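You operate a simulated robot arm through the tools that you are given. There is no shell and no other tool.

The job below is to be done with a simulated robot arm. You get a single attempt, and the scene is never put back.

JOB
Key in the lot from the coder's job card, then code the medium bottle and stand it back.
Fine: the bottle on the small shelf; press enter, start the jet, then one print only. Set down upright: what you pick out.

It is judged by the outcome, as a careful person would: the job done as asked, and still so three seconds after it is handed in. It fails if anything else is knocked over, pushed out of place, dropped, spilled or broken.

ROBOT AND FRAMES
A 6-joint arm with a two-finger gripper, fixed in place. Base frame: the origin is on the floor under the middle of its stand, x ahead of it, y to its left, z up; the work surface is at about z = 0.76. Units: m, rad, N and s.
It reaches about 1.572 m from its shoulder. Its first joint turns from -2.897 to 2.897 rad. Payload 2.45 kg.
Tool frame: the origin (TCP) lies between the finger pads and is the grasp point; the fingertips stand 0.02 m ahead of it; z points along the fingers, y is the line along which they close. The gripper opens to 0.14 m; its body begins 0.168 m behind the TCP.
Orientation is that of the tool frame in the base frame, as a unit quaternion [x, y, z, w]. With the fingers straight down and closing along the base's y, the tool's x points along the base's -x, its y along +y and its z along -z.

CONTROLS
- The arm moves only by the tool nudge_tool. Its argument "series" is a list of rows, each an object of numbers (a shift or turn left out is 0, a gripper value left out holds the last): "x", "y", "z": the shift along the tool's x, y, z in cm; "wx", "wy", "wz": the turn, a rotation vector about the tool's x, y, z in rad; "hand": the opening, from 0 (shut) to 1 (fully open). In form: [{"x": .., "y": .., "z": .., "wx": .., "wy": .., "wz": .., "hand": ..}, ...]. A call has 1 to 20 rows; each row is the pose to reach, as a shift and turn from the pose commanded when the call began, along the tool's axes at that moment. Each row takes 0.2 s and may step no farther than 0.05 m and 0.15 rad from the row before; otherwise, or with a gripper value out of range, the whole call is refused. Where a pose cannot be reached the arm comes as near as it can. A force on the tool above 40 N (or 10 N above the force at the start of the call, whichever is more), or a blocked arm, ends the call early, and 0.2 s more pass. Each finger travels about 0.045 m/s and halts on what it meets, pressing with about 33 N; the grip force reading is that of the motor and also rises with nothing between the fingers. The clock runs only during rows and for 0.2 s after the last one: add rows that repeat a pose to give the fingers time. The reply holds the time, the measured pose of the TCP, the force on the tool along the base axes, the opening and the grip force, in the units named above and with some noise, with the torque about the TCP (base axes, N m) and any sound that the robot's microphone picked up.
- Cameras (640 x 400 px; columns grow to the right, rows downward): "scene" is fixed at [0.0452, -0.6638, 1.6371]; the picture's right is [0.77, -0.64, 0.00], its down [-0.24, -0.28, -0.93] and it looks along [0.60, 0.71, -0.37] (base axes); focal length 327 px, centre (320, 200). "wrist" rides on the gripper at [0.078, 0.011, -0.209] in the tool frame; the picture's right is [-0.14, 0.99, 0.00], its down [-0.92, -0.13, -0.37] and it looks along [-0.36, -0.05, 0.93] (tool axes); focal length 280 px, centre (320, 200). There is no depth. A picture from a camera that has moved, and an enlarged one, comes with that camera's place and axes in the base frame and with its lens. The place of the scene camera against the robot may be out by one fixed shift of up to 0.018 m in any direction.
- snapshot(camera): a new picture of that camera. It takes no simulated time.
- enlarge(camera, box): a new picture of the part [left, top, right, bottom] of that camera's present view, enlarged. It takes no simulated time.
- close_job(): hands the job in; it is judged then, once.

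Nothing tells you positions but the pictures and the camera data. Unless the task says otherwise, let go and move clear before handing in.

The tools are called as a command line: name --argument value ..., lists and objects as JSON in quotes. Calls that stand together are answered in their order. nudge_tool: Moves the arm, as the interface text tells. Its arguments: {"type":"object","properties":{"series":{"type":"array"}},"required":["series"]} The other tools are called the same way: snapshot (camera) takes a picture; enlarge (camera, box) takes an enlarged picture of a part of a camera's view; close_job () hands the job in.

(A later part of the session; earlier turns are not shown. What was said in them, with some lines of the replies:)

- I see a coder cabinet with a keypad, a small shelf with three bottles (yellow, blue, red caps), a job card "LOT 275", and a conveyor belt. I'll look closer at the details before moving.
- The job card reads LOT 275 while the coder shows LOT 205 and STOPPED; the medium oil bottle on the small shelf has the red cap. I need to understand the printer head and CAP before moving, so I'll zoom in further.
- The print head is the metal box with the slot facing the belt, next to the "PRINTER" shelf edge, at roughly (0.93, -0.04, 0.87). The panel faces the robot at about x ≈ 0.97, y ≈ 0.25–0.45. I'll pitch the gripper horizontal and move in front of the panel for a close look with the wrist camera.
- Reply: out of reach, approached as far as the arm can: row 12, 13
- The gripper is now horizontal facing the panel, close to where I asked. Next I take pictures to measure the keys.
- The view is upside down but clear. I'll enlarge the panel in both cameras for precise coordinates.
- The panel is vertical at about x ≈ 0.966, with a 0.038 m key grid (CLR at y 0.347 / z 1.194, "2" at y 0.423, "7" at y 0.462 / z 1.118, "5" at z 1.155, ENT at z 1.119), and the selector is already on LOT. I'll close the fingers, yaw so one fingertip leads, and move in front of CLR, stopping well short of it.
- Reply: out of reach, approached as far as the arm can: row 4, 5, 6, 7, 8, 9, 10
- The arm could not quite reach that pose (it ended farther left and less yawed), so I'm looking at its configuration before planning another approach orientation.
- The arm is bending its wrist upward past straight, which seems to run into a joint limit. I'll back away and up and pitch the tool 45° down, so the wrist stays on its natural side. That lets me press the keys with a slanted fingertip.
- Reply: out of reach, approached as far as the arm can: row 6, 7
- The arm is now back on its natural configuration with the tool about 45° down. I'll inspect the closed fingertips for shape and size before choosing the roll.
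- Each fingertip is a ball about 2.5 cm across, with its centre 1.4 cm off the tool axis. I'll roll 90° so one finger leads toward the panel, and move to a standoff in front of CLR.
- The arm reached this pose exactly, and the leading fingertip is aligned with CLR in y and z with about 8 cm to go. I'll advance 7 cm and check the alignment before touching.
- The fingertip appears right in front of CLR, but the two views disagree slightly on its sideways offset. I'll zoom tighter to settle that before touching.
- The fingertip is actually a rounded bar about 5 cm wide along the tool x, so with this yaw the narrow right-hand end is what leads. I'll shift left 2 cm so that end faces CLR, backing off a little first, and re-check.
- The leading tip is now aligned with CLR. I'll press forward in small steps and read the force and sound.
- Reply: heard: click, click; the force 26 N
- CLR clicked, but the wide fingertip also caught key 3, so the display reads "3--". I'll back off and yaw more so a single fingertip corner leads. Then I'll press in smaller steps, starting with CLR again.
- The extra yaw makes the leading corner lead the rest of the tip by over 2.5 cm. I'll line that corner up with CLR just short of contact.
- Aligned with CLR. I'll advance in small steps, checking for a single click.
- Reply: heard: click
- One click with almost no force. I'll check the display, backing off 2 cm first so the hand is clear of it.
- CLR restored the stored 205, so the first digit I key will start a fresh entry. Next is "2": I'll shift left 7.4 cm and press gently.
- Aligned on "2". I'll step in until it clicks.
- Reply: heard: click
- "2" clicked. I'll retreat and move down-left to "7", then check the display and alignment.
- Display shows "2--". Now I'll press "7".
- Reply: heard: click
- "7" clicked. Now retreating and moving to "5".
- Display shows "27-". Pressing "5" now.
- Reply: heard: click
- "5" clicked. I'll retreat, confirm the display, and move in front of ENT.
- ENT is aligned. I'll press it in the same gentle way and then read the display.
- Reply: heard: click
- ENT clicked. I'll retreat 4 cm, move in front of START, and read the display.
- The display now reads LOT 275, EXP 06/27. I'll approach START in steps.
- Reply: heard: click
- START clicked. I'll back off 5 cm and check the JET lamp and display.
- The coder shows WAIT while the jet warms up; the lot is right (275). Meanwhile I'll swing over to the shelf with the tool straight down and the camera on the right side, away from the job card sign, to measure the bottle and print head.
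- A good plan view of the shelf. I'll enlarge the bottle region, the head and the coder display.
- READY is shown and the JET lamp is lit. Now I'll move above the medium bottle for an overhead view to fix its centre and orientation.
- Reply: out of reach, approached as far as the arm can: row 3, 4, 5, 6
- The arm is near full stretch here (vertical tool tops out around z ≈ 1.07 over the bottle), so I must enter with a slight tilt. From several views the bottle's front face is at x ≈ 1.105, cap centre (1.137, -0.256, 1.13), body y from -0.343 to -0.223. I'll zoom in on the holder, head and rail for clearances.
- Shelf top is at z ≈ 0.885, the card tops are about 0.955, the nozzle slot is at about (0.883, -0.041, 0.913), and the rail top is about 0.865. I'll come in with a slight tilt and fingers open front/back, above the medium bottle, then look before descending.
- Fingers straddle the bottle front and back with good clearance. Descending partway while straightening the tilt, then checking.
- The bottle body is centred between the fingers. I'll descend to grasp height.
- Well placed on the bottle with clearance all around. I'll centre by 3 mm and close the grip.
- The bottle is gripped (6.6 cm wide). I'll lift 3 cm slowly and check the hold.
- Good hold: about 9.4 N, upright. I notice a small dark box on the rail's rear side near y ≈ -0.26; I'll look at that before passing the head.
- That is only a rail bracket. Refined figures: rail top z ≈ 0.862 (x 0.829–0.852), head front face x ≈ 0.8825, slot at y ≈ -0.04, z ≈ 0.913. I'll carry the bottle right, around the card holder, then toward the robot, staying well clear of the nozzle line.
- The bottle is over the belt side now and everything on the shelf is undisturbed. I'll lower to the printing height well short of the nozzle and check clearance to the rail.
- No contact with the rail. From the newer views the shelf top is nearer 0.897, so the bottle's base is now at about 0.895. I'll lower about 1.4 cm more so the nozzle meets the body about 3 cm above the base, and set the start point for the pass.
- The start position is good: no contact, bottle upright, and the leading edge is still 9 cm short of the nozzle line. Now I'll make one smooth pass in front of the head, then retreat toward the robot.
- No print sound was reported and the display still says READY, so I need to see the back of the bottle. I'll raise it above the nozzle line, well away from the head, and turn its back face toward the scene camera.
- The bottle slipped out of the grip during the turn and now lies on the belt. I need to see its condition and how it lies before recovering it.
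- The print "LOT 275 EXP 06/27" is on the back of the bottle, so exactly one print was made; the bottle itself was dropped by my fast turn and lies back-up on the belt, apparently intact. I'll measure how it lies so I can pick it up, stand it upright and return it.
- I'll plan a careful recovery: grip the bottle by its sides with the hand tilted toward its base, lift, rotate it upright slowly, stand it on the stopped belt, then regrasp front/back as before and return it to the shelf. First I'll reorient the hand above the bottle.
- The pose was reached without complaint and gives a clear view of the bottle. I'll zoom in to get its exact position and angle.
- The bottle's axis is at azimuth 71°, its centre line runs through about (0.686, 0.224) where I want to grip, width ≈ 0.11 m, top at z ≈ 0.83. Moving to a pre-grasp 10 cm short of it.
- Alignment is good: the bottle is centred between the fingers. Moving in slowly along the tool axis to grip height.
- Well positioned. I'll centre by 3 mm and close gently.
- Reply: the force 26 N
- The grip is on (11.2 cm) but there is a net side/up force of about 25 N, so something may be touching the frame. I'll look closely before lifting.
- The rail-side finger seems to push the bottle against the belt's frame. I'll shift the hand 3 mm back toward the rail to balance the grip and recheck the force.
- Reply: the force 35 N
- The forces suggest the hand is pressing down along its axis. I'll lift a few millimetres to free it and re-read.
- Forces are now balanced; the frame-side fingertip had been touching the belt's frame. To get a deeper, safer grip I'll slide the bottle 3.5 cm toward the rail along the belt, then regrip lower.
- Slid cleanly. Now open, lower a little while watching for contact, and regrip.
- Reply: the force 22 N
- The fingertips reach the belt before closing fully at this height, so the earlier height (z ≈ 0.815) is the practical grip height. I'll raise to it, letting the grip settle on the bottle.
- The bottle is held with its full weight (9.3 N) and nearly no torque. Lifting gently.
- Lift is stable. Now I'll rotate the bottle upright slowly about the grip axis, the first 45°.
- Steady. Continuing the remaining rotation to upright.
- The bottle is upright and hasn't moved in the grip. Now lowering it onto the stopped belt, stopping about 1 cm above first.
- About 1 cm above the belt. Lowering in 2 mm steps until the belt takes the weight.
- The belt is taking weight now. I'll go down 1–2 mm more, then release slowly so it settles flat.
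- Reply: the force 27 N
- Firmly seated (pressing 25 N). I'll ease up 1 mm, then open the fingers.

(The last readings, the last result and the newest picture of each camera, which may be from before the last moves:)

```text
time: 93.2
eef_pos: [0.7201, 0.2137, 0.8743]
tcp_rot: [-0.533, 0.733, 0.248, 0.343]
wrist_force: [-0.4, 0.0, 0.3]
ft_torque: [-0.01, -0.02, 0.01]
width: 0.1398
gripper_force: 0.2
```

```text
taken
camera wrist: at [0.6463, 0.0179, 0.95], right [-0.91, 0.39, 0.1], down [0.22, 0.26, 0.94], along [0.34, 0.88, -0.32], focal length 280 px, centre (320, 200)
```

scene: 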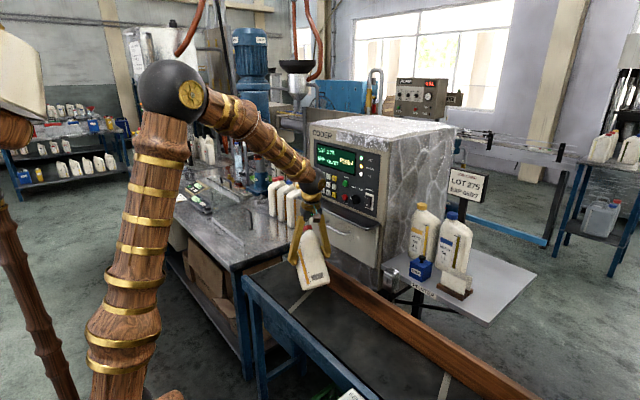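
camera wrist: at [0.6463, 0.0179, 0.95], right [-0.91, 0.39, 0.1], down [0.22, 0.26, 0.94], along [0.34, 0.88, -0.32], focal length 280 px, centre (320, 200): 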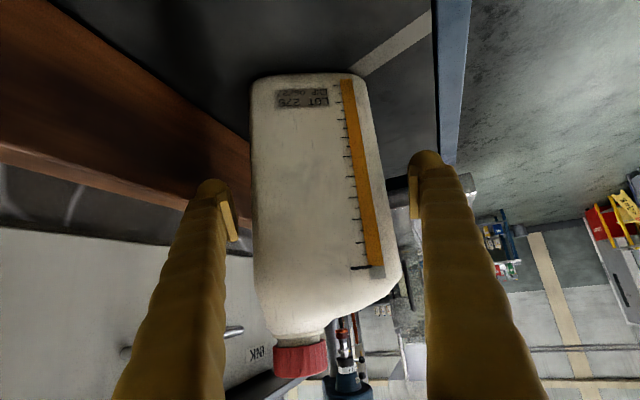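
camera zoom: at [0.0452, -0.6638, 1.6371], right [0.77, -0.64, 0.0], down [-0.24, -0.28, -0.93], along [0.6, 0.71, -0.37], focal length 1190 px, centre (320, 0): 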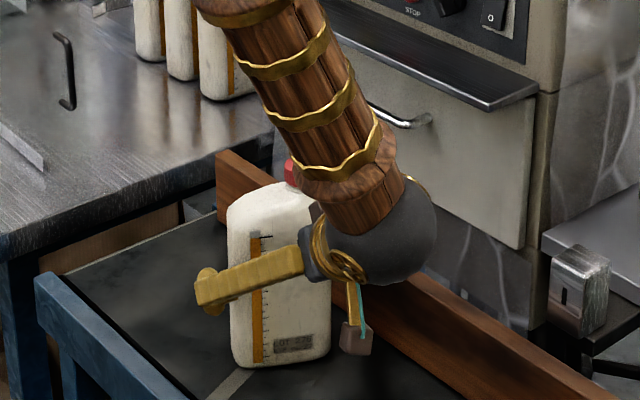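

The bottle stands upright on the belt by itself. I'll back the hand straight out along its axis and then up.

nudge_tool --series '[{"z": -1.5}, {"z": -3.5}, {"z": -6.0}, {"z": -9.0}, {"z": -12.0}, {"x": -2.3, "z": -13.9}, {"x": -4.6, "z": -15.8}, {"x": -6.9, "z": -17.8}, {"x": -9.2, "z": -19.7}, {"x": -9.2, "z": -19.7}]'

snapshot --camera "wrist"

enlarge --camera "scene" --box '[240, 150, 420, 340]'

```text
time: 95.4
eef_pos: [0.6946, 0.126, 1.0755]
tcp_rot: [-0.533, 0.733, 0.248, 0.342]
wrist_force: [0.4, -0.4, -0.3]
ft_torque: [-0.01, 0.01, 0.01]
width: 0.1402
gripper_force: 0.1
```

```text
taken
camera wrist: at [0.6204, -0.0698, 1.1493], right [-0.91, 0.39, 0.1], down [0.22, 0.26, 0.94], along [0.34, 0.88, -0.32], focal length 280 px, centre (320, 200)
```

wrist: 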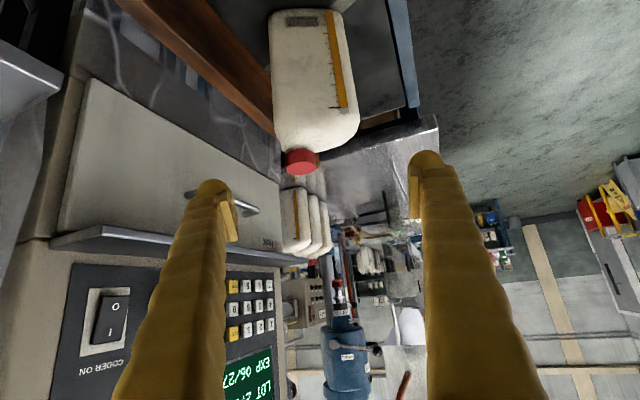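

```text
2.11 times, centred on (330, 245) of scene
camera zoom: at [0.0452, -0.6638, 1.6371], right [0.77, -0.64, 0.0], down [-0.24, -0.28, -0.93], along [0.6, 0.71, -0.37], focal length 689 px, centre (299, 105)
```

zoom: 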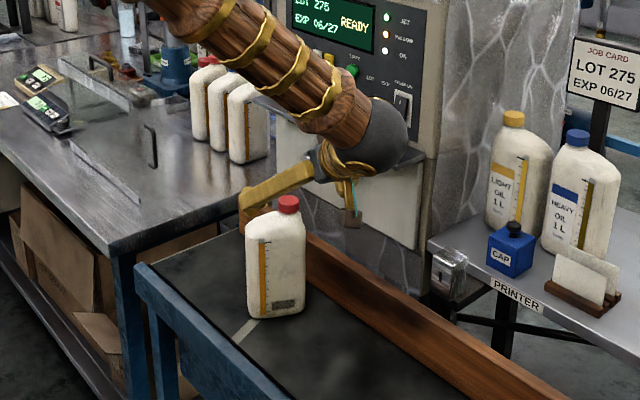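

The bottle is standing well clear. Now I'll bring the hand to vertical above it, with the fingers set to close front/back.

nudge_tool --series '[{"x": -1.5, "y": 0.02, "z": 0.1, "wx": 0.0529, "wy": 0.0521, "wz": 0.1135}, {"x": -3.0, "y": 0.04, "z": 0.2, "wx": 0.1059, "wy": 0.1042, "wz": 0.227}, {"x": -4.5, "y": 0.06, "z": 0.4, "wx": 0.1588, "wy": 0.1563, "wz": 0.3405}, {"x": -6.0, "y": 0.09, "z": 0.6, "wx": 0.2118, "wy": 0.2085, "wz": 0.4541}, {"x": -7.5, "y": 0.11, "z": 0.8, "wx": 0.2647, "wy": 0.2606, "wz": 0.5676}, {"x": -9.0, "y": 0.13, "z": 1.0, "wx": 0.3177, "wy": 0.3127, "wz": 0.6811}, {"x": -10.2, "y": 0.15, "z": 1.2, "wx": 0.3706, "wy": 0.3648, "wz": 0.7946}, {"x": -11.2, "y": 0.17, "z": 1.4, "wx": 0.4236, "wy": 0.4169, "wz": 0.9081}, {"x": -12.1, "y": 0.19, "z": 1.6, "wx": 0.4765, "wy": 0.469, "wz": 1.0216}, {"x": -12.9, "y": 0.22, "z": 1.75, "wx": 0.5295, "wy": 0.5212, "wz": 1.1352}, {"x": -13.5, "y": 0.24, "z": 1.9, "wx": 0.5824, "wy": 0.5733, "wz": 1.2487}, {"x": -13.9, "y": 0.26, "z": 2.0, "wx": 0.6354, "wy": 0.6254, "wz": 1.3622}, {"x": -14.06, "y": 0.28, "z": 2.09, "wx": 0.6883, "wy": 0.6775, "wz": 1.4757}, {"x": -14.06, "y": 0.28, "z": 2.09, "wx": 0.6883, "wy": 0.6775, "wz": 1.4757}]'

snapshot --camera "wrist"

snapshot --camera "scene"

```text
time: 98.4
eef_pos: [0.7199, 0.2278, 1.1667]
tcp_rot: [0.165, 0.986, 0.0, 0.0]
wrist_force: [-0.4, -0.8, 0.5]
ft_torque: [-0.02, 0.0, 0.0]
width: 0.1401
gripper_force: 0.1
```

```text
taken
camera wrist: at [0.6521, 0.2644, 1.3754], right [0.45, 0.89, 0.0], down [0.83, -0.42, 0.37], along [0.33, -0.17, -0.93], focal length 280 px, centre (320, 200)
```

wrist: 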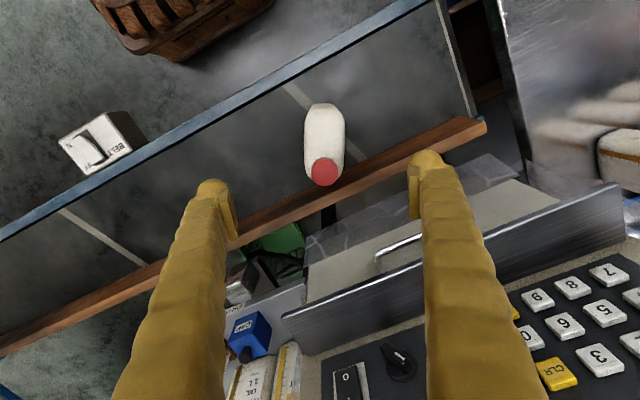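

```text
taken
```

scene: 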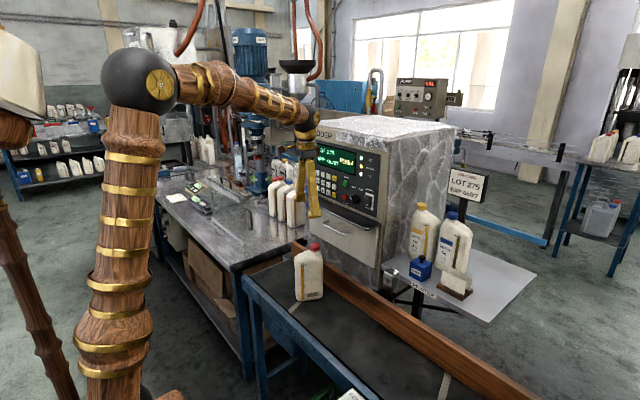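

Good alignment from above. I'll zoom to measure the bottle's centre and yaw precisely.

enlarge --camera "wrist" --box '[270, 90, 380, 200]'

enlarge --camera "scene" --box '[275, 225, 345, 315]'

```text
3.64 times, centred on (325, 145) of wrist
camera zoom: at [0.6521, 0.2644, 1.3754], right [0.45, 0.89, 0.0], down [0.83, -0.42, 0.37], along [0.33, -0.17, -0.93], focal length 1020 px, centre (302, 400)
```

zoom: 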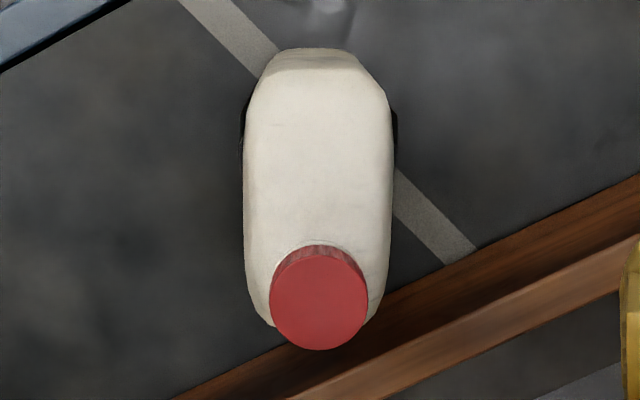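

```text
4.44 times, centred on (310, 270) of scene
camera zoom: at [0.0452, -0.6638, 1.6371], right [0.77, -0.64, 0.0], down [-0.24, -0.28, -0.93], along [0.6, 0.71, -0.37], focal length 1454 px, centre (364, -111)
```

zoom: 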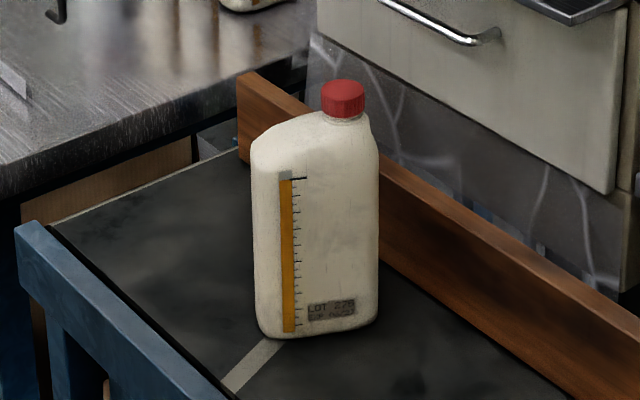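

The bottle settled with its front at azimuth about 62°, centred at about (0.725, 0.234). I'll trim the hand's yaw by 8.5° and descend around it, stopping partway to check.

nudge_tool --series '[{"x": -0.14, "y": 0.38, "wz": 0.074, "hand": 1}, {"x": -0.28, "y": 0.76, "wz": 0.148}, {"x": -0.28, "y": 0.76, "z": 4.0, "wz": 0.148}, {"x": -0.28, "y": 0.76, "z": 8.0, "wz": 0.148}, {"x": -0.28, "y": 0.76, "z": 12.0, "wz": 0.148}, {"x": -0.28, "y": 0.76, "z": 15.0, "wz": 0.148}, {"x": -0.28, "y": 0.76, "z": 15.0, "wz": 0.148}]'

snapshot --camera "wrist"

enlarge --camera "scene" --box '[250, 170, 370, 320]'

```text
time: 100.0
eef_pos: [0.7263, 0.2323, 1.0171]
tcp_rot: [0.237, 0.972, 0.0, 0.0]
wrist_force: [-0.2, -0.2, -0.3]
ft_torque: [0.0, 0.01, -0.02]
width: 0.14
gripper_force: 0.0
```

```text
taken
camera wrist: at [0.6632, 0.2789, 1.2264], right [0.58, 0.82, 0.0], down [0.76, -0.54, 0.37], along [0.3, -0.21, -0.93], focal length 280 px, centre (320, 200)
```

wrist: 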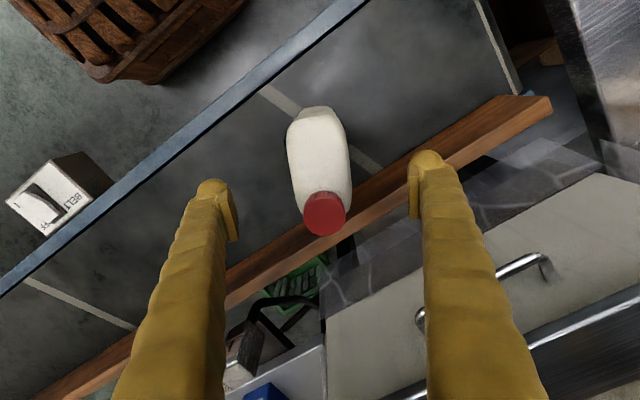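

```text
2.67 times, centred on (310, 245) of scene
camera zoom: at [0.0452, -0.6638, 1.6371], right [0.77, -0.64, 0.0], down [-0.24, -0.28, -0.93], along [0.6, 0.71, -0.37], focal length 873 px, centre (347, 80)
```

zoom: 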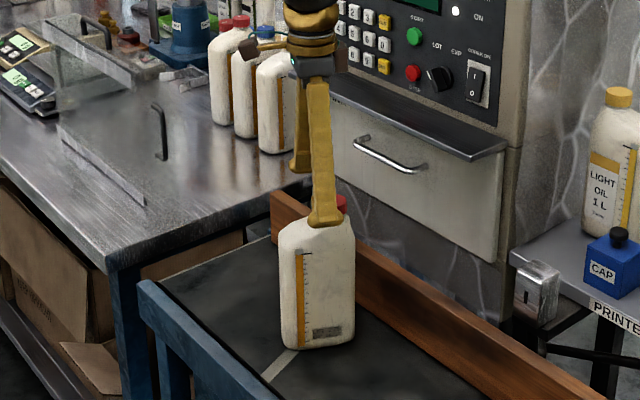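

Aligned and centred. Descending to grip height.

nudge_tool --series '[{"z": 3.0}, {"z": 6.0}, {"z": 9.0}, {"z": 12.0}, {"z": 14.5}, {"z": 16.0}, {"z": 16.0}]'

snapshot --camera "wrist"

enlarge --camera "scene" --box '[260, 190, 370, 320]'

```text
time: 101.6
eef_pos: [0.7253, 0.2371, 0.8575]
tcp_rot: [0.237, 0.971, 0.0, 0.0]
wrist_force: [-0.2, -0.1, 0.0]
ft_torque: [-0.01, -0.02, 0.0]
width: 0.1401
gripper_force: 0.0
```

```text
taken
camera wrist: at [0.6619, 0.2829, 1.066], right [0.58, 0.82, 0.0], down [0.76, -0.54, 0.37], along [0.3, -0.21, -0.93], focal length 280 px, centre (320, 200)
```

wrist: 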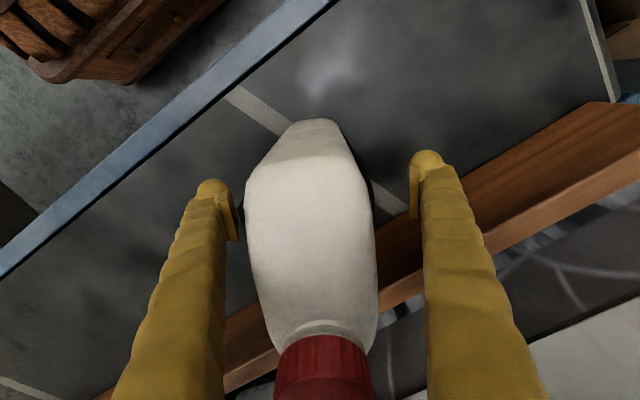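

```text
3.08 times, centred on (315, 255) of scene
camera zoom: at [0.0452, -0.6638, 1.6371], right [0.77, -0.64, 0.0], down [-0.24, -0.28, -0.93], along [0.6, 0.71, -0.37], focal length 1007 px, centre (335, 31)
```

zoom: 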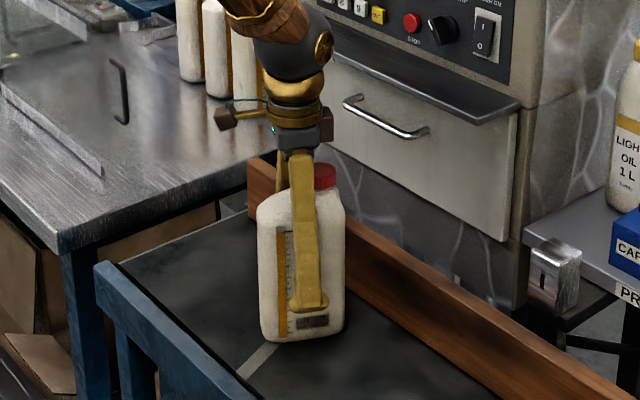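

I'll shift 4 mm to centre, then close the grip on the front and back faces; the fingertip stays above the print.

nudge_tool --series '[{"y": -0.2, "z": -0.3}, {"y": -0.4, "z": -0.5}, {"y": -0.4, "z": -0.5, "hand": 0}, {"y": -0.4, "z": -0.5, "hand": 0}, {"y": -0.4, "z": -0.5, "hand": 0}, {"y": -0.4, "z": -0.5, "hand": 0}, {"y": -0.4, "z": -0.5, "hand": 0}, {"y": -0.4, "z": -0.5, "hand": 0}, {"y": -0.4, "z": -0.5, "hand": 0}, {"y": -0.4, "z": -0.5, "hand": 0}]'

snapshot --camera "wrist"

enlarge --camera "scene" --box '[260, 190, 370, 320]'

```text
time: 103.8
eef_pos: [0.7253, 0.233, 0.8643]
tcp_rot: [0.237, 0.972, 0.0, 0.002]
wrist_force: [1.5, 4.5, 4.7]
ft_torque: [0.14, -0.1, -0.01]
width: 0.0659
gripper_force: 33.0
```

```text
taken
camera wrist: at [0.6615, 0.2785, 1.0714], right [0.58, 0.82, 0.0], down [0.76, -0.54, 0.37], along [0.3, -0.21, -0.93], focal length 280 px, centre (320, 200)
```

wrist: 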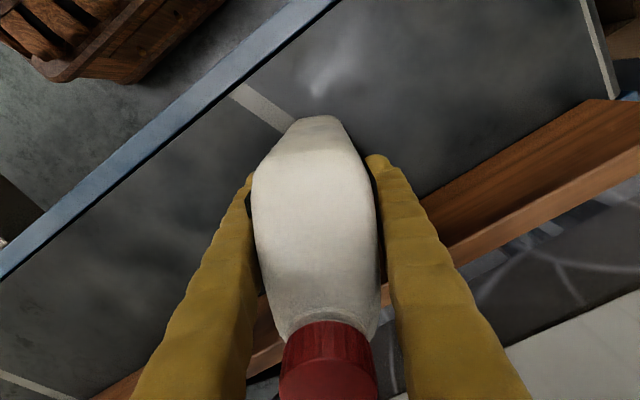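

```text
3.08 times, centred on (315, 255) of scene
camera zoom: at [0.0452, -0.6638, 1.6371], right [0.77, -0.64, 0.0], down [-0.24, -0.28, -0.93], along [0.6, 0.71, -0.37], focal length 1007 px, centre (335, 31)
```

zoom: 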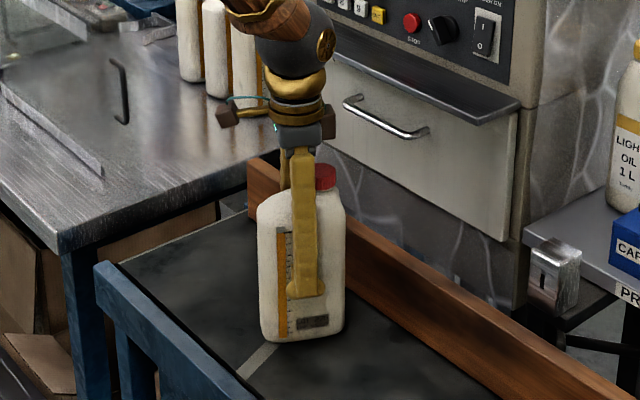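

Gripped firmly again. Lifting slowly.

nudge_tool --series '[{"z": -0.2}, {"z": -0.5}, {"z": -0.9}, {"z": -1.4}, {"z": -2.0}, {"z": -2.7}, {"z": -3.4}, {"z": -4.1}, {"z": -4.8}, {"z": -5.5}, {"z": -6.2}, {"z": -6.9}, {"z": -7.6}, {"z": -8.3}, {"z": -9.0}, {"z": -9.6}, {"z": -10.0}, {"z": -10.2}, {"z": -10.2}]'

snapshot --camera "wrist"

enlarge --camera "scene" --box '[260, 150, 370, 320]'

```text
time: 107.8
eef_pos: [0.7243, 0.2306, 0.9636]
tcp_rot: [0.237, 0.972, 0.0, 0.0]
wrist_force: [0.2, 0.0, -8.4]
ft_torque: [0.0, -0.01, -0.01]
width: 0.0655
gripper_force: 33.2
```

```text
taken
camera wrist: at [0.6618, 0.2769, 1.1727], right [0.58, 0.82, 0.0], down [0.76, -0.54, 0.37], along [0.3, -0.21, -0.93], focal length 280 px, centre (320, 200)
```

wrist: 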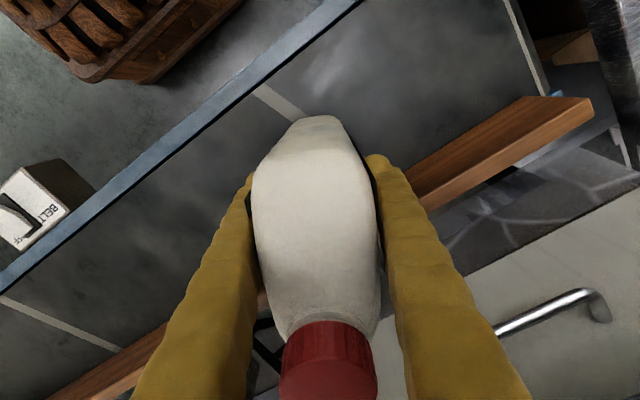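

```text
2.35 times, centred on (315, 235) of scene
camera zoom: at [0.0452, -0.6638, 1.6371], right [0.77, -0.64, 0.0], down [-0.24, -0.28, -0.93], along [0.6, 0.71, -0.37], focal length 770 px, centre (332, 118)
```

zoom: 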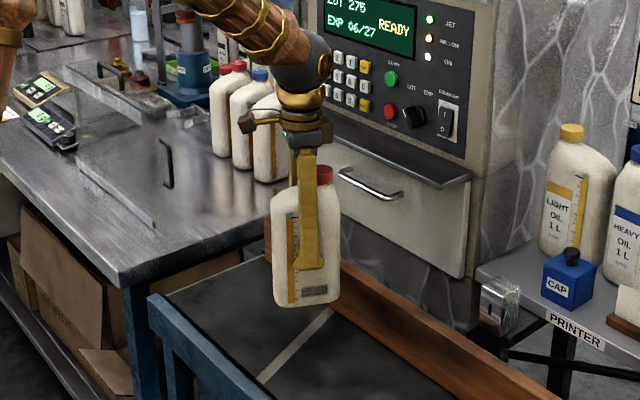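

Secure with almost zero torque. Continuing the slow lift so the bottle will pass above the nozzle line on the way back.

nudge_tool --series '[{"z": -0.2}, {"z": -0.6}, {"z": -1.2}, {"z": -2.0}, {"z": -2.9}, {"z": -3.8}, {"z": -4.7}, {"z": -5.6}, {"z": -6.5}, {"z": -7.4}, {"z": -8.3}, {"z": -9.2}, {"z": -10.1}, {"z": -11.0}, {"z": -11.9}, {"z": -12.8}, {"z": -13.5}, {"z": -14.0}, {"z": -14.2}, {"z": -14.2}]'

snapshot --camera "wrist"

```text
time: 112.0
eef_pos: [0.725, 0.2323, 1.1058]
tcp_rot: [0.237, 0.971, -0.001, 0.001]
wrist_force: [0.2, 0.7, -8.8]
ft_torque: [-0.01, 0.05, 0.02]
width: 0.0657
gripper_force: 33.1
```

```text
taken
camera wrist: at [0.6621, 0.2777, 1.3145], right [0.58, 0.82, 0.0], down [0.76, -0.54, 0.37], along [0.3, -0.21, -0.93], focal length 280 px, centre (320, 200)
```

wrist: 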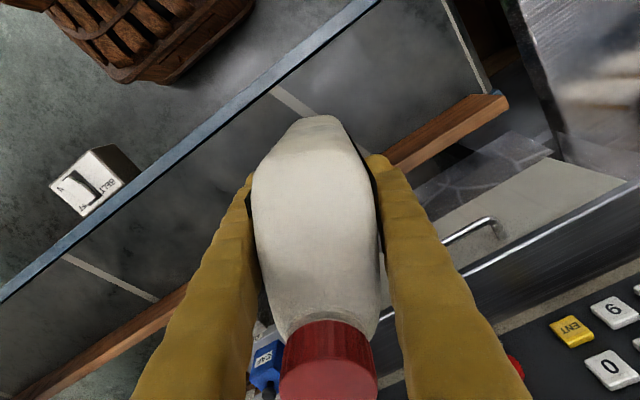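

No slip at all. Now I'll rotate slowly toward the original facing, half-way first, checking the hold.

nudge_tool --series '[{"wz": -0.02}, {"wz": -0.05}, {"wz": -0.1}, {"wz": -0.16}, {"wz": -0.22}, {"wz": -0.28}, {"wz": -0.34}, {"wz": -0.4}, {"wz": -0.46}, {"wz": -0.52}, {"wz": -0.58}, {"wz": -0.64}, {"wz": -0.7}, {"wz": -0.76}, {"wz": -0.82}, {"wz": -0.88}, {"wz": -0.93}, {"wz": -0.97}, {"wz": -1.0}, {"wz": -1.0}]'

snapshot --camera "wrist"

```text
time: 116.2
eef_pos: [0.7253, 0.2313, 1.1056]
tcp_rot: [-0.258, 0.966, 0.0, 0.0]
wrist_force: [-0.6, 0.2, -9.6]
ft_torque: [-0.03, 0.06, 0.0]
width: 0.0654
gripper_force: 32.8
```

```text
taken
camera wrist: at [0.6533, 0.2015, 1.3139], right [-0.38, 0.93, 0.0], down [0.86, 0.35, 0.37], along [0.34, 0.14, -0.93], focal length 280 px, centre (320, 200)
```

wrist: 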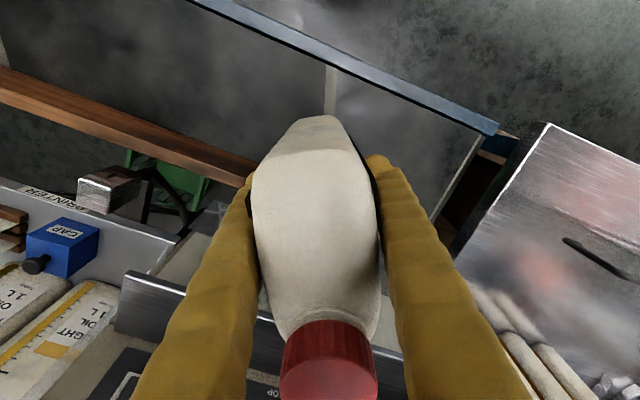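

Still rock steady. Second half of the rotation.

nudge_tool --series '[{"wz": -0.02}, {"wz": -0.05}, {"wz": -0.1}, {"wz": -0.16}, {"wz": -0.22}, {"wz": -0.28}, {"wz": -0.34}, {"wz": -0.4}, {"wz": -0.46}, {"wz": -0.52}, {"wz": -0.58}, {"wz": -0.64}, {"wz": -0.7}, {"wz": -0.76}, {"wz": -0.82}, {"wz": -0.88}, {"wz": -0.94}, {"wz": -0.99}, {"wz": -1.03}, {"wz": -1.049}]'

snapshot --camera "wrist"

snapshot --camera "scene"

```text
time: 120.4
eef_pos: [0.7243, 0.2319, 1.1065]
tcp_rot: [-0.707, 0.708, 0.001, 0.0]
wrist_force: [-0.8, 0.0, -9.7]
ft_torque: [-0.01, 0.01, 0.02]
width: 0.0657
gripper_force: 32.7
```

```text
taken
camera wrist: at [0.7148, 0.1536, 1.3149], right [-0.99, 0.14, 0.0], down [0.13, 0.92, 0.37], along [0.05, 0.36, -0.93], focal length 280 px, centre (320, 200)
```

wrist: 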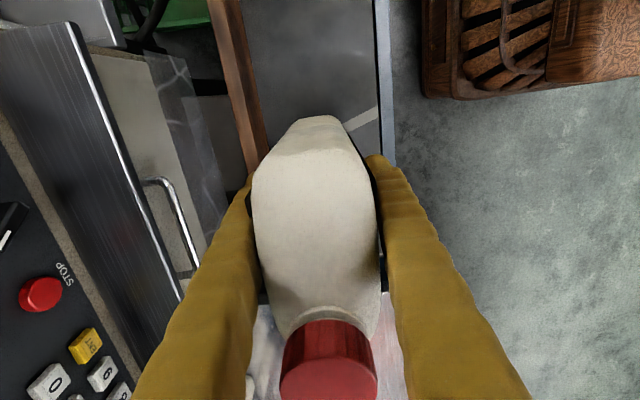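

```text
taken
```

scene: 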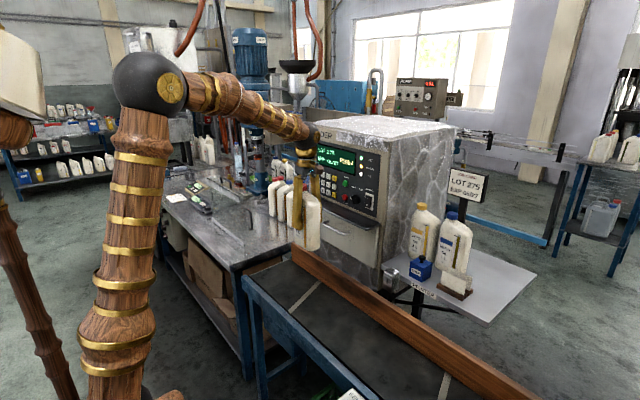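

The bottle faces forward again and is secure. Now carrying it right, above the nozzle line, at gentle speed.

nudge_tool --series '[{"x": 0.5, "z": -0.2}, {"x": 1.2, "z": -0.6}, {"x": 2.2, "z": -1.1}, {"x": 3.5, "z": -1.7}, {"x": 5.0, "z": -2.3}, {"x": 7.0, "z": -2.9}, {"x": 9.0, "z": -3.4}, {"x": 11.2, "z": -3.8}, {"x": 13.4, "z": -4.0}, {"x": 15.6, "z": -4.0}, {"x": 17.8, "z": -4.0}, {"x": 20.0, "z": -4.0}, {"x": 22.2, "z": -4.0}, {"x": 24.4, "z": -4.0}, {"x": 26.6, "z": -4.0}, {"x": 28.8, "z": -4.0}, {"x": 31.0, "z": -4.0}, {"x": 33.0, "z": -4.0}, {"x": 34.5, "z": -4.0}, {"x": 35.2, "z": -4.0}]'

snapshot --camera "wrist"

```text
time: 124.6
eef_pos: [0.7263, -0.1204, 1.1454]
tcp_rot: [-0.707, 0.708, -0.001, 0.001]
wrist_force: [0.1, 0.1, -9.9]
ft_torque: [-0.02, -0.01, 0.0]
width: 0.0657
gripper_force: 32.9
```

```text
taken
camera wrist: at [0.7165, -0.1981, 1.3544], right [-0.99, 0.14, 0.0], down [0.13, 0.92, 0.37], along [0.05, 0.36, -0.93], focal length 280 px, centre (320, 200)
```

wrist: 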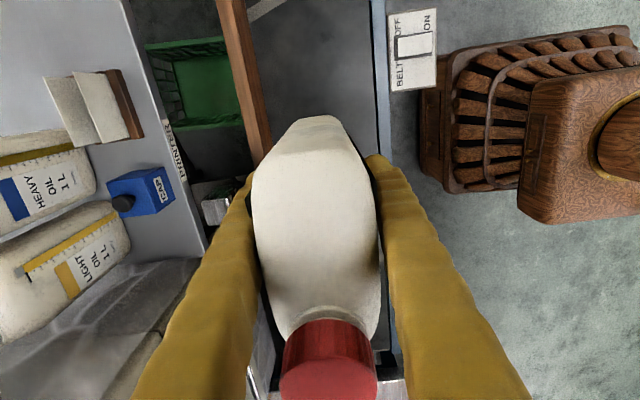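

Secure. Continuing to the right of the shelf's card holder and lowering a little.

nudge_tool --series '[{"x": 0.5, "y": -0.16, "z": 0.1}, {"x": 1.5, "y": -0.48, "z": 0.4}, {"x": 3.0, "y": -0.96, "z": 0.8}, {"x": 5.0, "y": -1.6, "z": 1.3}, {"x": 7.2, "y": -2.3, "z": 1.9}, {"x": 9.4, "y": -3.0, "z": 2.5}, {"x": 11.6, "y": -3.7, "z": 3.1}, {"x": 13.8, "y": -4.4, "z": 3.7}, {"x": 16.0, "y": -5.1, "z": 4.3}, {"x": 18.2, "y": -5.8, "z": 4.9}, {"x": 20.2, "y": -6.45, "z": 5.5}, {"x": 21.8, "y": -6.96, "z": 6.0}, {"x": 22.9, "y": -7.3, "z": 6.3}, {"x": 23.5, "y": -7.5, "z": 6.5}, {"x": 23.5, "y": -7.5, "z": 6.5}]'

snapshot --camera "wrist"

snapshot --camera "scene"

```text
time: 127.8
eef_pos: [0.8015, -0.3539, 1.0796]
tcp_rot: [-0.707, 0.708, 0.0, 0.001]
wrist_force: [-0.5, -0.4, -9.1]
ft_torque: [-0.02, 0.0, 0.01]
width: 0.0655
gripper_force: 33.1
```

```text
taken
camera wrist: at [0.7906, -0.4317, 1.2889], right [-0.99, 0.14, 0.0], down [0.13, 0.92, 0.37], along [0.05, 0.36, -0.93], focal length 280 px, centre (320, 200)
```

wrist: 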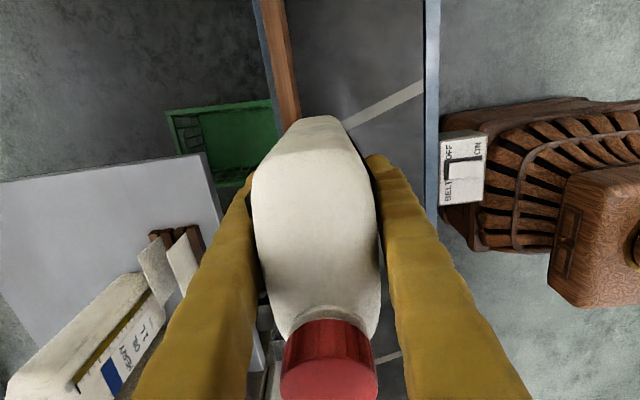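

```text
taken
```

scene: 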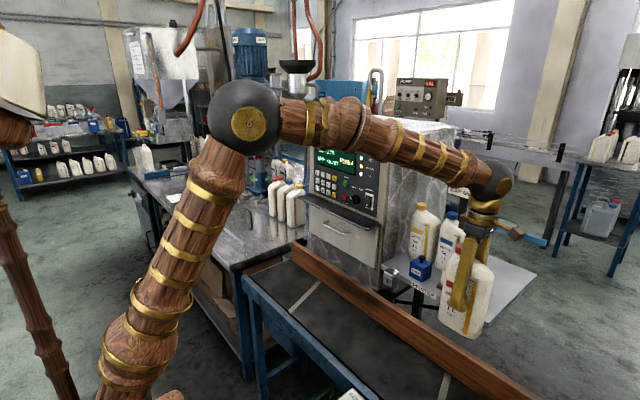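

All intact. Moving forward over the right side of the shelf, clear of the card holder.

nudge_tool --series '[{"x": 0.1, "y": -0.6}, {"x": 0.2, "y": -1.8}, {"x": 0.3, "y": -3.6}, {"x": 0.3, "y": -5.8}, {"x": 0.3, "y": -8.0}, {"x": 0.3, "y": -10.2}, {"x": 0.3, "y": -12.4}, {"x": 0.3, "y": -14.6}, {"x": 0.3, "y": -16.8, "z": 0.2}, {"x": 0.3, "y": -19.0, "z": 0.8}, {"x": 0.3, "y": -21.2, "z": 1.5}, {"x": 0.3, "y": -23.4, "z": 2.3}, {"x": 0.3, "y": -25.4, "z": 3.0}, {"x": 0.3, "y": -27.4, "z": 3.7}, {"x": 0.3, "y": -29.2, "z": 4.2}, {"x": 0.3, "y": -30.6, "z": 4.4}, {"x": 0.3, "y": -31.5, "z": 4.46}, {"x": 0.3, "y": -31.85, "z": 4.46}, {"x": 0.3, "y": -31.85, "z": 4.46}]'

snapshot --camera "wrist"

enlarge --camera "scene" --box '[400, 150, 560, 320]'

```text
time: 131.8
eef_pos: [1.1201, -0.3591, 1.0357]
tcp_rot: [-0.707, 0.707, 0.001, -0.001]
wrist_force: [0.3, 0.5, -10.4]
ft_torque: [-0.03, 0.02, -0.03]
width: 0.0656
gripper_force: 33.3
```

```text
taken
camera wrist: at [1.1096, -0.4366, 1.2446], right [-0.99, 0.14, 0.0], down [0.13, 0.92, 0.37], along [0.05, 0.36, -0.93], focal length 280 px, centre (320, 200)
```

wrist: 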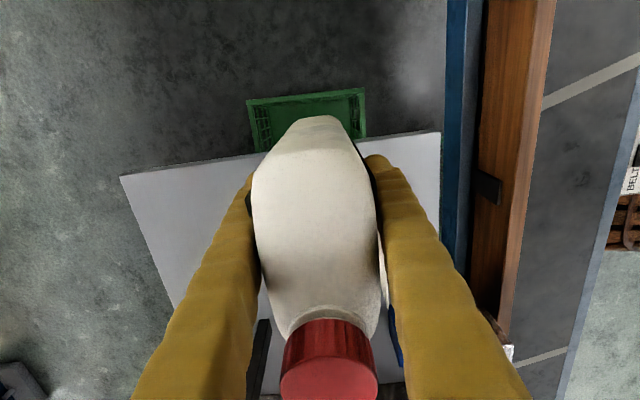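

```text
2.35 times, centred on (480, 235) of scene
camera zoom: at [0.0452, -0.6638, 1.6371], right [0.77, -0.64, 0.0], down [-0.24, -0.28, -0.93], along [0.6, 0.71, -0.37], focal length 770 px, centre (-56, 118)
```

zoom: 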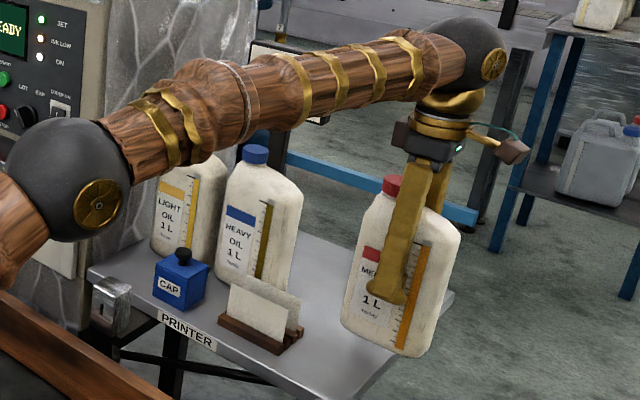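

Now easing diagonally back over the original spot, keeping the front face clear of the holder.

nudge_tool --series '[{"x": -0.4, "y": -0.2}, {"x": -1.2, "y": -0.6}, {"x": -2.0, "y": -1.0}, {"x": -2.9, "y": -1.35}, {"x": -4.0, "y": -1.55}, {"x": -5.3, "y": -1.6}, {"x": -6.5, "y": -1.6}, {"x": -7.3, "y": -1.6}, {"x": -7.7, "y": -1.6}, {"x": -7.7, "y": -1.6}]'

snapshot --camera "wrist"

enlarge --camera "scene" --box '[420, 150, 540, 320]'

```text
time: 134.0
eef_pos: [1.1356, -0.2803, 1.0364]
tcp_rot: [-0.707, 0.707, 0.0, 0.0]
wrist_force: [1.0, -0.1, -8.7]
ft_torque: [-0.01, -0.02, -0.01]
width: 0.0654
gripper_force: 33.3
```

```text
taken
camera wrist: at [1.1257, -0.3586, 1.245], right [-0.99, 0.14, 0.0], down [0.13, 0.92, 0.37], along [0.05, 0.36, -0.93], focal length 280 px, centre (320, 200)
```

wrist: 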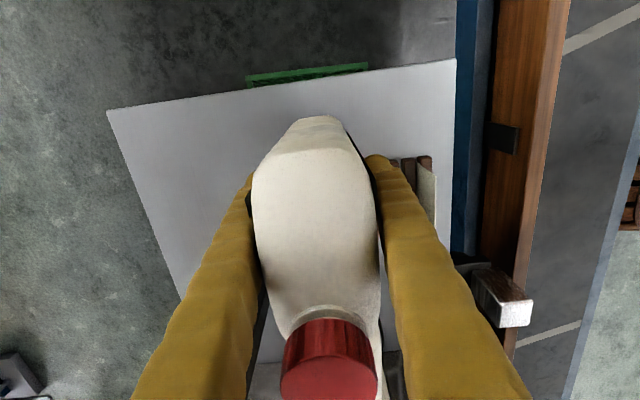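

```text
2.35 times, centred on (480, 235) of scene
camera zoom: at [0.0452, -0.6638, 1.6371], right [0.77, -0.64, 0.0], down [-0.24, -0.28, -0.93], along [0.6, 0.71, -0.37], focal length 770 px, centre (-56, 118)
```

zoom: 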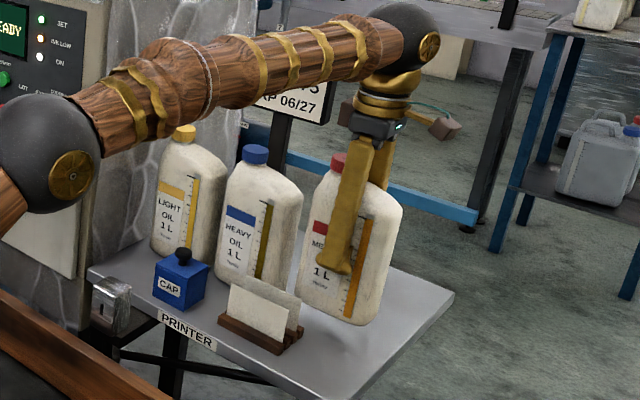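

Positioned over its original place. Lowering gently, watching the weight reading.

nudge_tool --series '[{"z": 0.3}, {"z": 0.8}, {"z": 1.3}, {"z": 1.8}, {"z": 2.3}, {"z": 2.6}, {"z": 2.8}, {"z": 2.8}]'

```text
time: 135.8
eef_pos: [1.1366, -0.2814, 1.008]
tcp_rot: [-0.707, 0.707, 0.001, -0.001]
wrist_force: [0.5, 0.5, -9.2]
ft_torque: [-0.01, 0.02, 0.02]
width: 0.0656
gripper_force: 33.1
```

nudge_tool --series '[{"z": 0.2}, {"z": 0.4}, {"z": 0.4}]'

```text
time: 136.6
eef_pos: [1.135, -0.2799, 1.0039]
tcp_rot: [-0.707, 0.707, -0.001, 0.0]
wrist_force: [-0.3, 0.4, -8.8]
ft_torque: [-0.02, -0.05, 0.0]
width: 0.0656
gripper_force: 32.9
```

nudge_tool --series '[{"z": 0.15}, {"z": 0.3}, {"z": 0.3}]'

```text
time: 137.4
eef_pos: [1.134, -0.2814, 1.0039]
tcp_rot: [-0.707, 0.707, -0.002, 0.001]
wrist_force: [-9.1, 3.2, 25.9]
ft_torque: [0.13, 0.08, 0.06]
width: 0.0655
gripper_force: 32.9
```

The shelf has taken the load. I'll ease up 2 mm to relax the pressure and verify before releasing.

nudge_tool --series '[{"z": -0.1}, {"z": -0.2}, {"z": -0.2}]'

enlarge --camera "scene" --box '[440, 200, 530, 310]'

snapshot --camera "wrist"

```text
time: 138.2
eef_pos: [1.1351, -0.2817, 1.0034]
tcp_rot: [-0.707, 0.707, -0.001, 0.0]
wrist_force: [-0.8, 7.1, 18.6]
ft_torque: [-0.03, -0.41, 0.12]
width: 0.0656
gripper_force: 33.1
```

```text
3.64 times, centred on (485, 255) of scene
camera zoom: at [0.0452, -0.6638, 1.6371], right [0.77, -0.64, 0.0], down [-0.24, -0.28, -0.93], along [0.6, 0.71, -0.37], focal length 1190 px, centre (-280, 0)
```

zoom: 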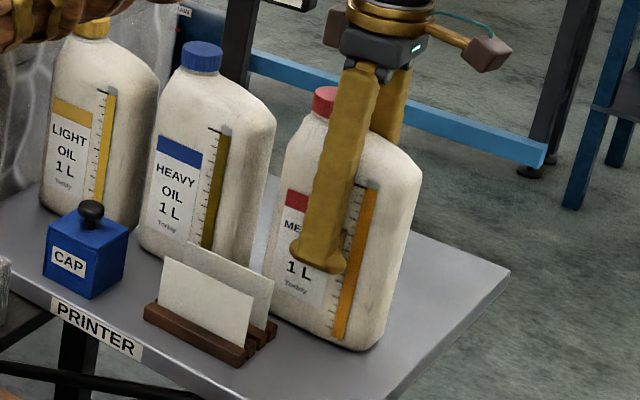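

```text
taken
camera wrist: at [1.1249, -0.3595, 1.2125], right [-0.99, 0.14, 0.0], down [0.13, 0.92, 0.37], along [0.05, 0.36, -0.93], focal length 280 px, centre (320, 200)
```

wrist: 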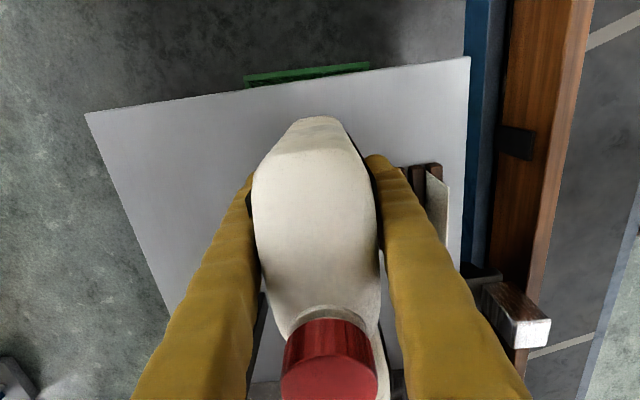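

nudge_tool --series '[{"z": -0.1}, {"z": -0.1}]'

```text
time: 138.8
eef_pos: [1.1354, -0.2823, 1.0044]
tcp_rot: [-0.707, 0.707, 0.0, 0.0]
wrist_force: [0.2, 2.7, -2.5]
ft_torque: [0.1, -0.11, 0.06]
width: 0.0657
gripper_force: 33.3
```

Nearly neutral force now, with the shelf carrying most of the weight. Opening the fingers gradually.

nudge_tool --series '[{"hand": 0.5}, {"hand": 0.55}, {"hand": 0.62}, {"hand": 0.7}, {"hand": 0.8}, {"hand": 0.9}, {"hand": 1.0}, {"hand": 1.0}, {"hand": 1.0}]'

enlarge --camera "scene" --box '[440, 200, 530, 310]'

snapshot --camera "wrist"

```text
time: 140.8
eef_pos: [1.1356, -0.2811, 1.0054]
tcp_rot: [-0.707, 0.707, 0.0, 0.0]
wrist_force: [0.3, 0.6, 0.0]
ft_torque: [-0.03, -0.01, 0.0]
width: 0.1403
gripper_force: 0.0
```

```text
3.64 times, centred on (485, 255) of scene
camera zoom: at [0.0452, -0.6638, 1.6371], right [0.77, -0.64, 0.0], down [-0.24, -0.28, -0.93], along [0.6, 0.71, -0.37], focal length 1190 px, centre (-280, 0)
```

zoom: 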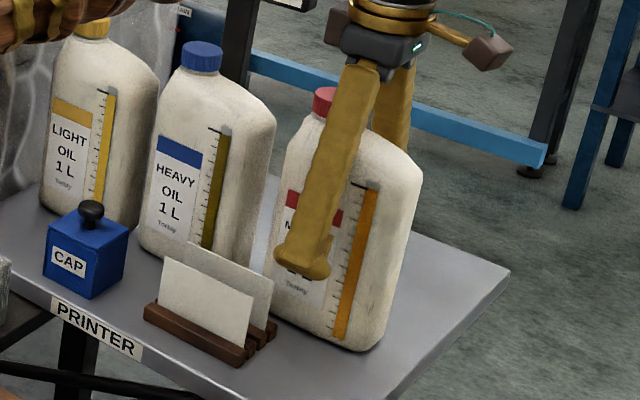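

```text
taken
camera wrist: at [1.1255, -0.36, 1.214], right [-0.99, 0.14, 0.0], down [0.13, 0.92, 0.37], along [0.05, 0.36, -0.93], focal length 280 px, centre (320, 200)
```

wrist: 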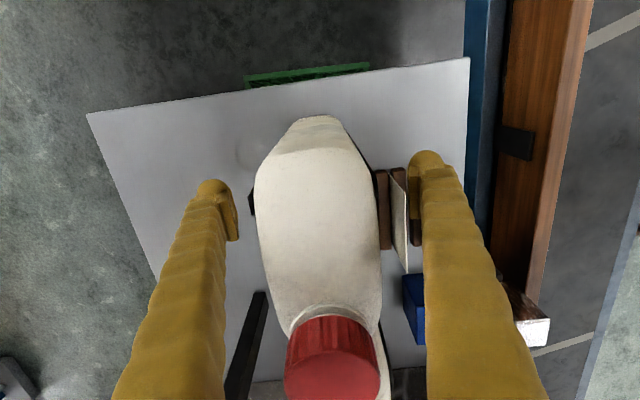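

The bottle stands on its own in its place. I'll withdraw upward with the same gradual tilt used on entry.

nudge_tool --series '[{"z": -1.0, "wx": 0.012}, {"z": -3.0, "wx": 0.036}, {"z": -6.0, "wx": 0.072}, {"z": -9.0, "wx": 0.108}, {"z": -12.0, "wx": 0.144}, {"z": -15.0, "wx": 0.18}, {"z": -17.5, "wx": 0.2094}, {"z": -17.5, "wx": 0.2094}]'

snapshot --camera "wrist"

enlarge --camera "scene" --box '[370, 180, 540, 330]'

```text
time: 142.6
eef_pos: [1.1341, -0.2813, 1.1807]
tcp_rot: [0.703, -0.703, 0.075, -0.075]
wrist_force: [1.2, -0.3, -0.5]
ft_torque: [0.01, 0.01, -0.02]
width: 0.1399
gripper_force: 0.1
```

```text
taken
camera wrist: at [1.081, -0.3585, 1.3824], right [-0.97, 0.14, -0.21], down [0.05, 0.92, 0.39], along [0.24, 0.36, -0.9], focal length 280 px, centre (320, 200)
```

wrist: 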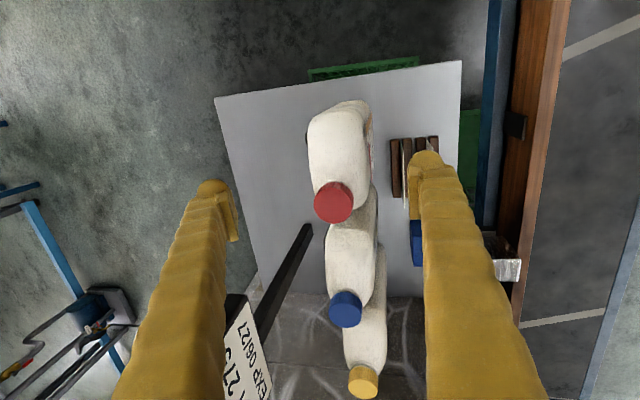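

```text
2.67 times, centred on (455, 255) of scene
camera zoom: at [0.0452, -0.6638, 1.6371], right [0.77, -0.64, 0.0], down [-0.24, -0.28, -0.93], along [0.6, 0.71, -0.37], focal length 873 px, centre (-40, 53)
```

zoom: 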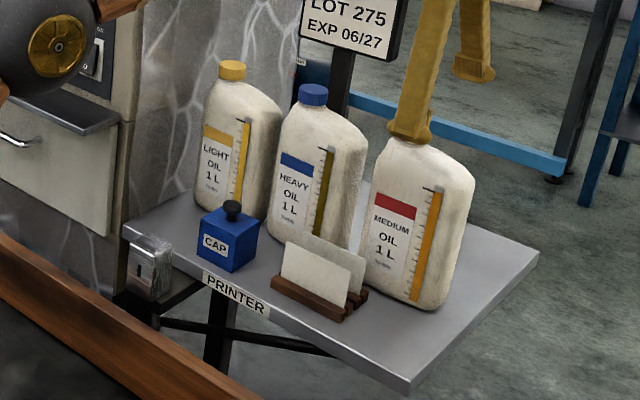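

The medium bottle is back in its place, within a few millimetres of where it was, label forward. Now retreating the arm clear.

nudge_tool --series '[{"y": -0.62, "z": -2.93}, {"y": 1.89, "z": -5.51}, {"y": 5.49, "z": -7.81}, {"y": 9.09, "z": -10.11}, {"y": 12.8, "z": -11.92}, {"y": 16.5, "z": -13.73}, {"y": 20.2, "z": -15.54}, {"y": 23.9, "z": -17.35}, {"y": 27.72, "z": -18.67}, {"y": 31.5, "z": -19.99}, {"y": 31.5, "z": -19.99}]'

snapshot --camera "scene"

snapshot --camera "wrist"

enlarge --camera "scene" --box '[370, 180, 540, 330]'

enlarge --camera "scene" --box '[300, 130, 390, 220]'

```text
time: 145.0
eef_pos: [0.7823, -0.2831, 1.3102]
tcp_rot: [0.703, -0.703, 0.075, -0.074]
wrist_force: [0.5, 0.7, 0.2]
ft_torque: [-0.03, -0.02, 0.01]
width: 0.1398
gripper_force: 0.0
```

```text
taken
```

scene: 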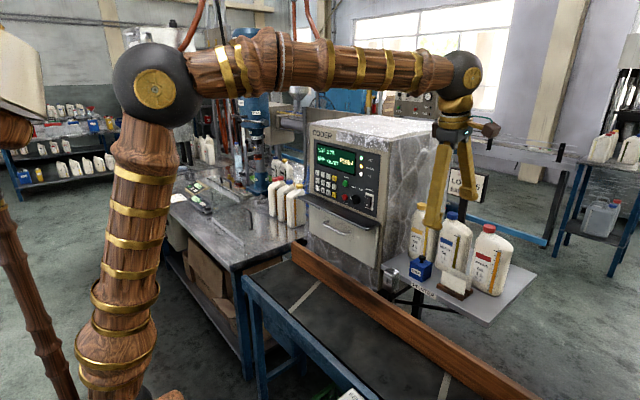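

```text
taken
camera wrist: at [0.7302, -0.3618, 1.5119], right [-0.97, 0.14, -0.21], down [0.05, 0.92, 0.39], along [0.24, 0.36, -0.9], focal length 280 px, centre (320, 200)
```

wrist: 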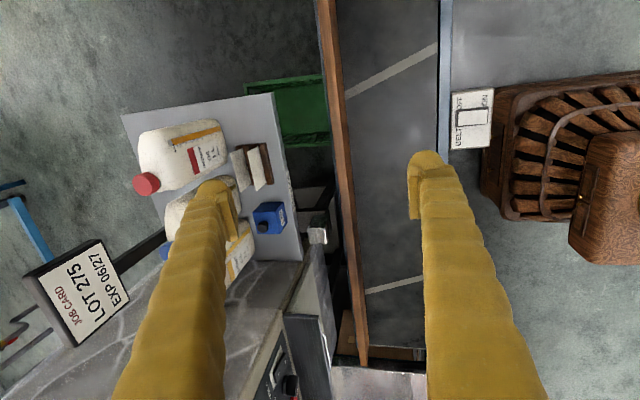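

```text
2.67 times, centred on (455, 255) of scene
camera zoom: at [0.0452, -0.6638, 1.6371], right [0.77, -0.64, 0.0], down [-0.24, -0.28, -0.93], along [0.6, 0.71, -0.37], focal length 873 px, centre (-40, 53)
```

zoom: 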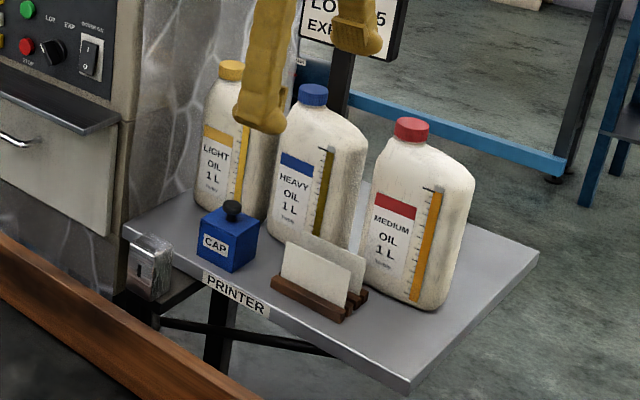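

```text
4.44 times, centred on (345, 175) of scene
camera zoom: at [0.0452, -0.6638, 1.6371], right [0.77, -0.64, 0.0], down [-0.24, -0.28, -0.93], along [0.6, 0.71, -0.37], focal length 1454 px, centre (209, 311)
```

zoom: 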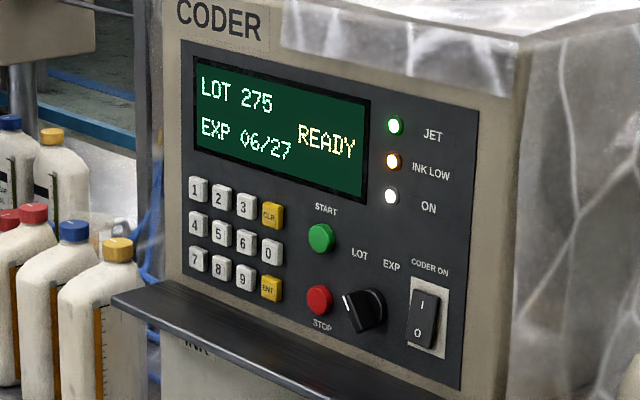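

The job's end state is in place. The lot is entered as 275, the jet is READY, and the medium bottle stands upright in its place on the small shelf. It carries one "LOT 275 EXP 06/27" print on its back. The neighbouring bottles, cap and cards look undisturbed, and the gripper is open and clear.

Two things went wrong on the way:
- **Stray key:** my first CLR press also caught the 3 key. I cleared that before keying 275.
- **Dropped bottle:** after printing, the medium bottle slipped from the grip and fell onto the stopped belt. I saw no spill or damage, stood it up and carried it back without passing the nozzle again.

I'm handing the job in now.

close_job

```text
The job is handed in.
```

The job is handed in, and the result hasn't come back. The medium bottle stands upright in its place on the small shelf with one clear "LOT 275 EXP 06/27" print on its back. The coder shows LOT 275 and READY, and the jet is still running.

Two things went wrong along the way:

- **Dropped bottle:** After the print, I lifted and turned the bottle to check its back. It slipped from the grip, fell about 24 cm onto the stopped belt and landed on its side. I saw no spill or damage. I picked it up, stood it upright and carried it back above the nozzle line, so it was not printed again. It ended up within about 5 mm of where it started, label forward.
- **Stray key:** My first press of CLR also caught the 3 key, so the entry briefly read "3--". I cleared it before keying 2, 7, 5 and ENT.

The other bottles, the cap block and the card holder look undisturbed. The gripper is open and clear of the shelf.
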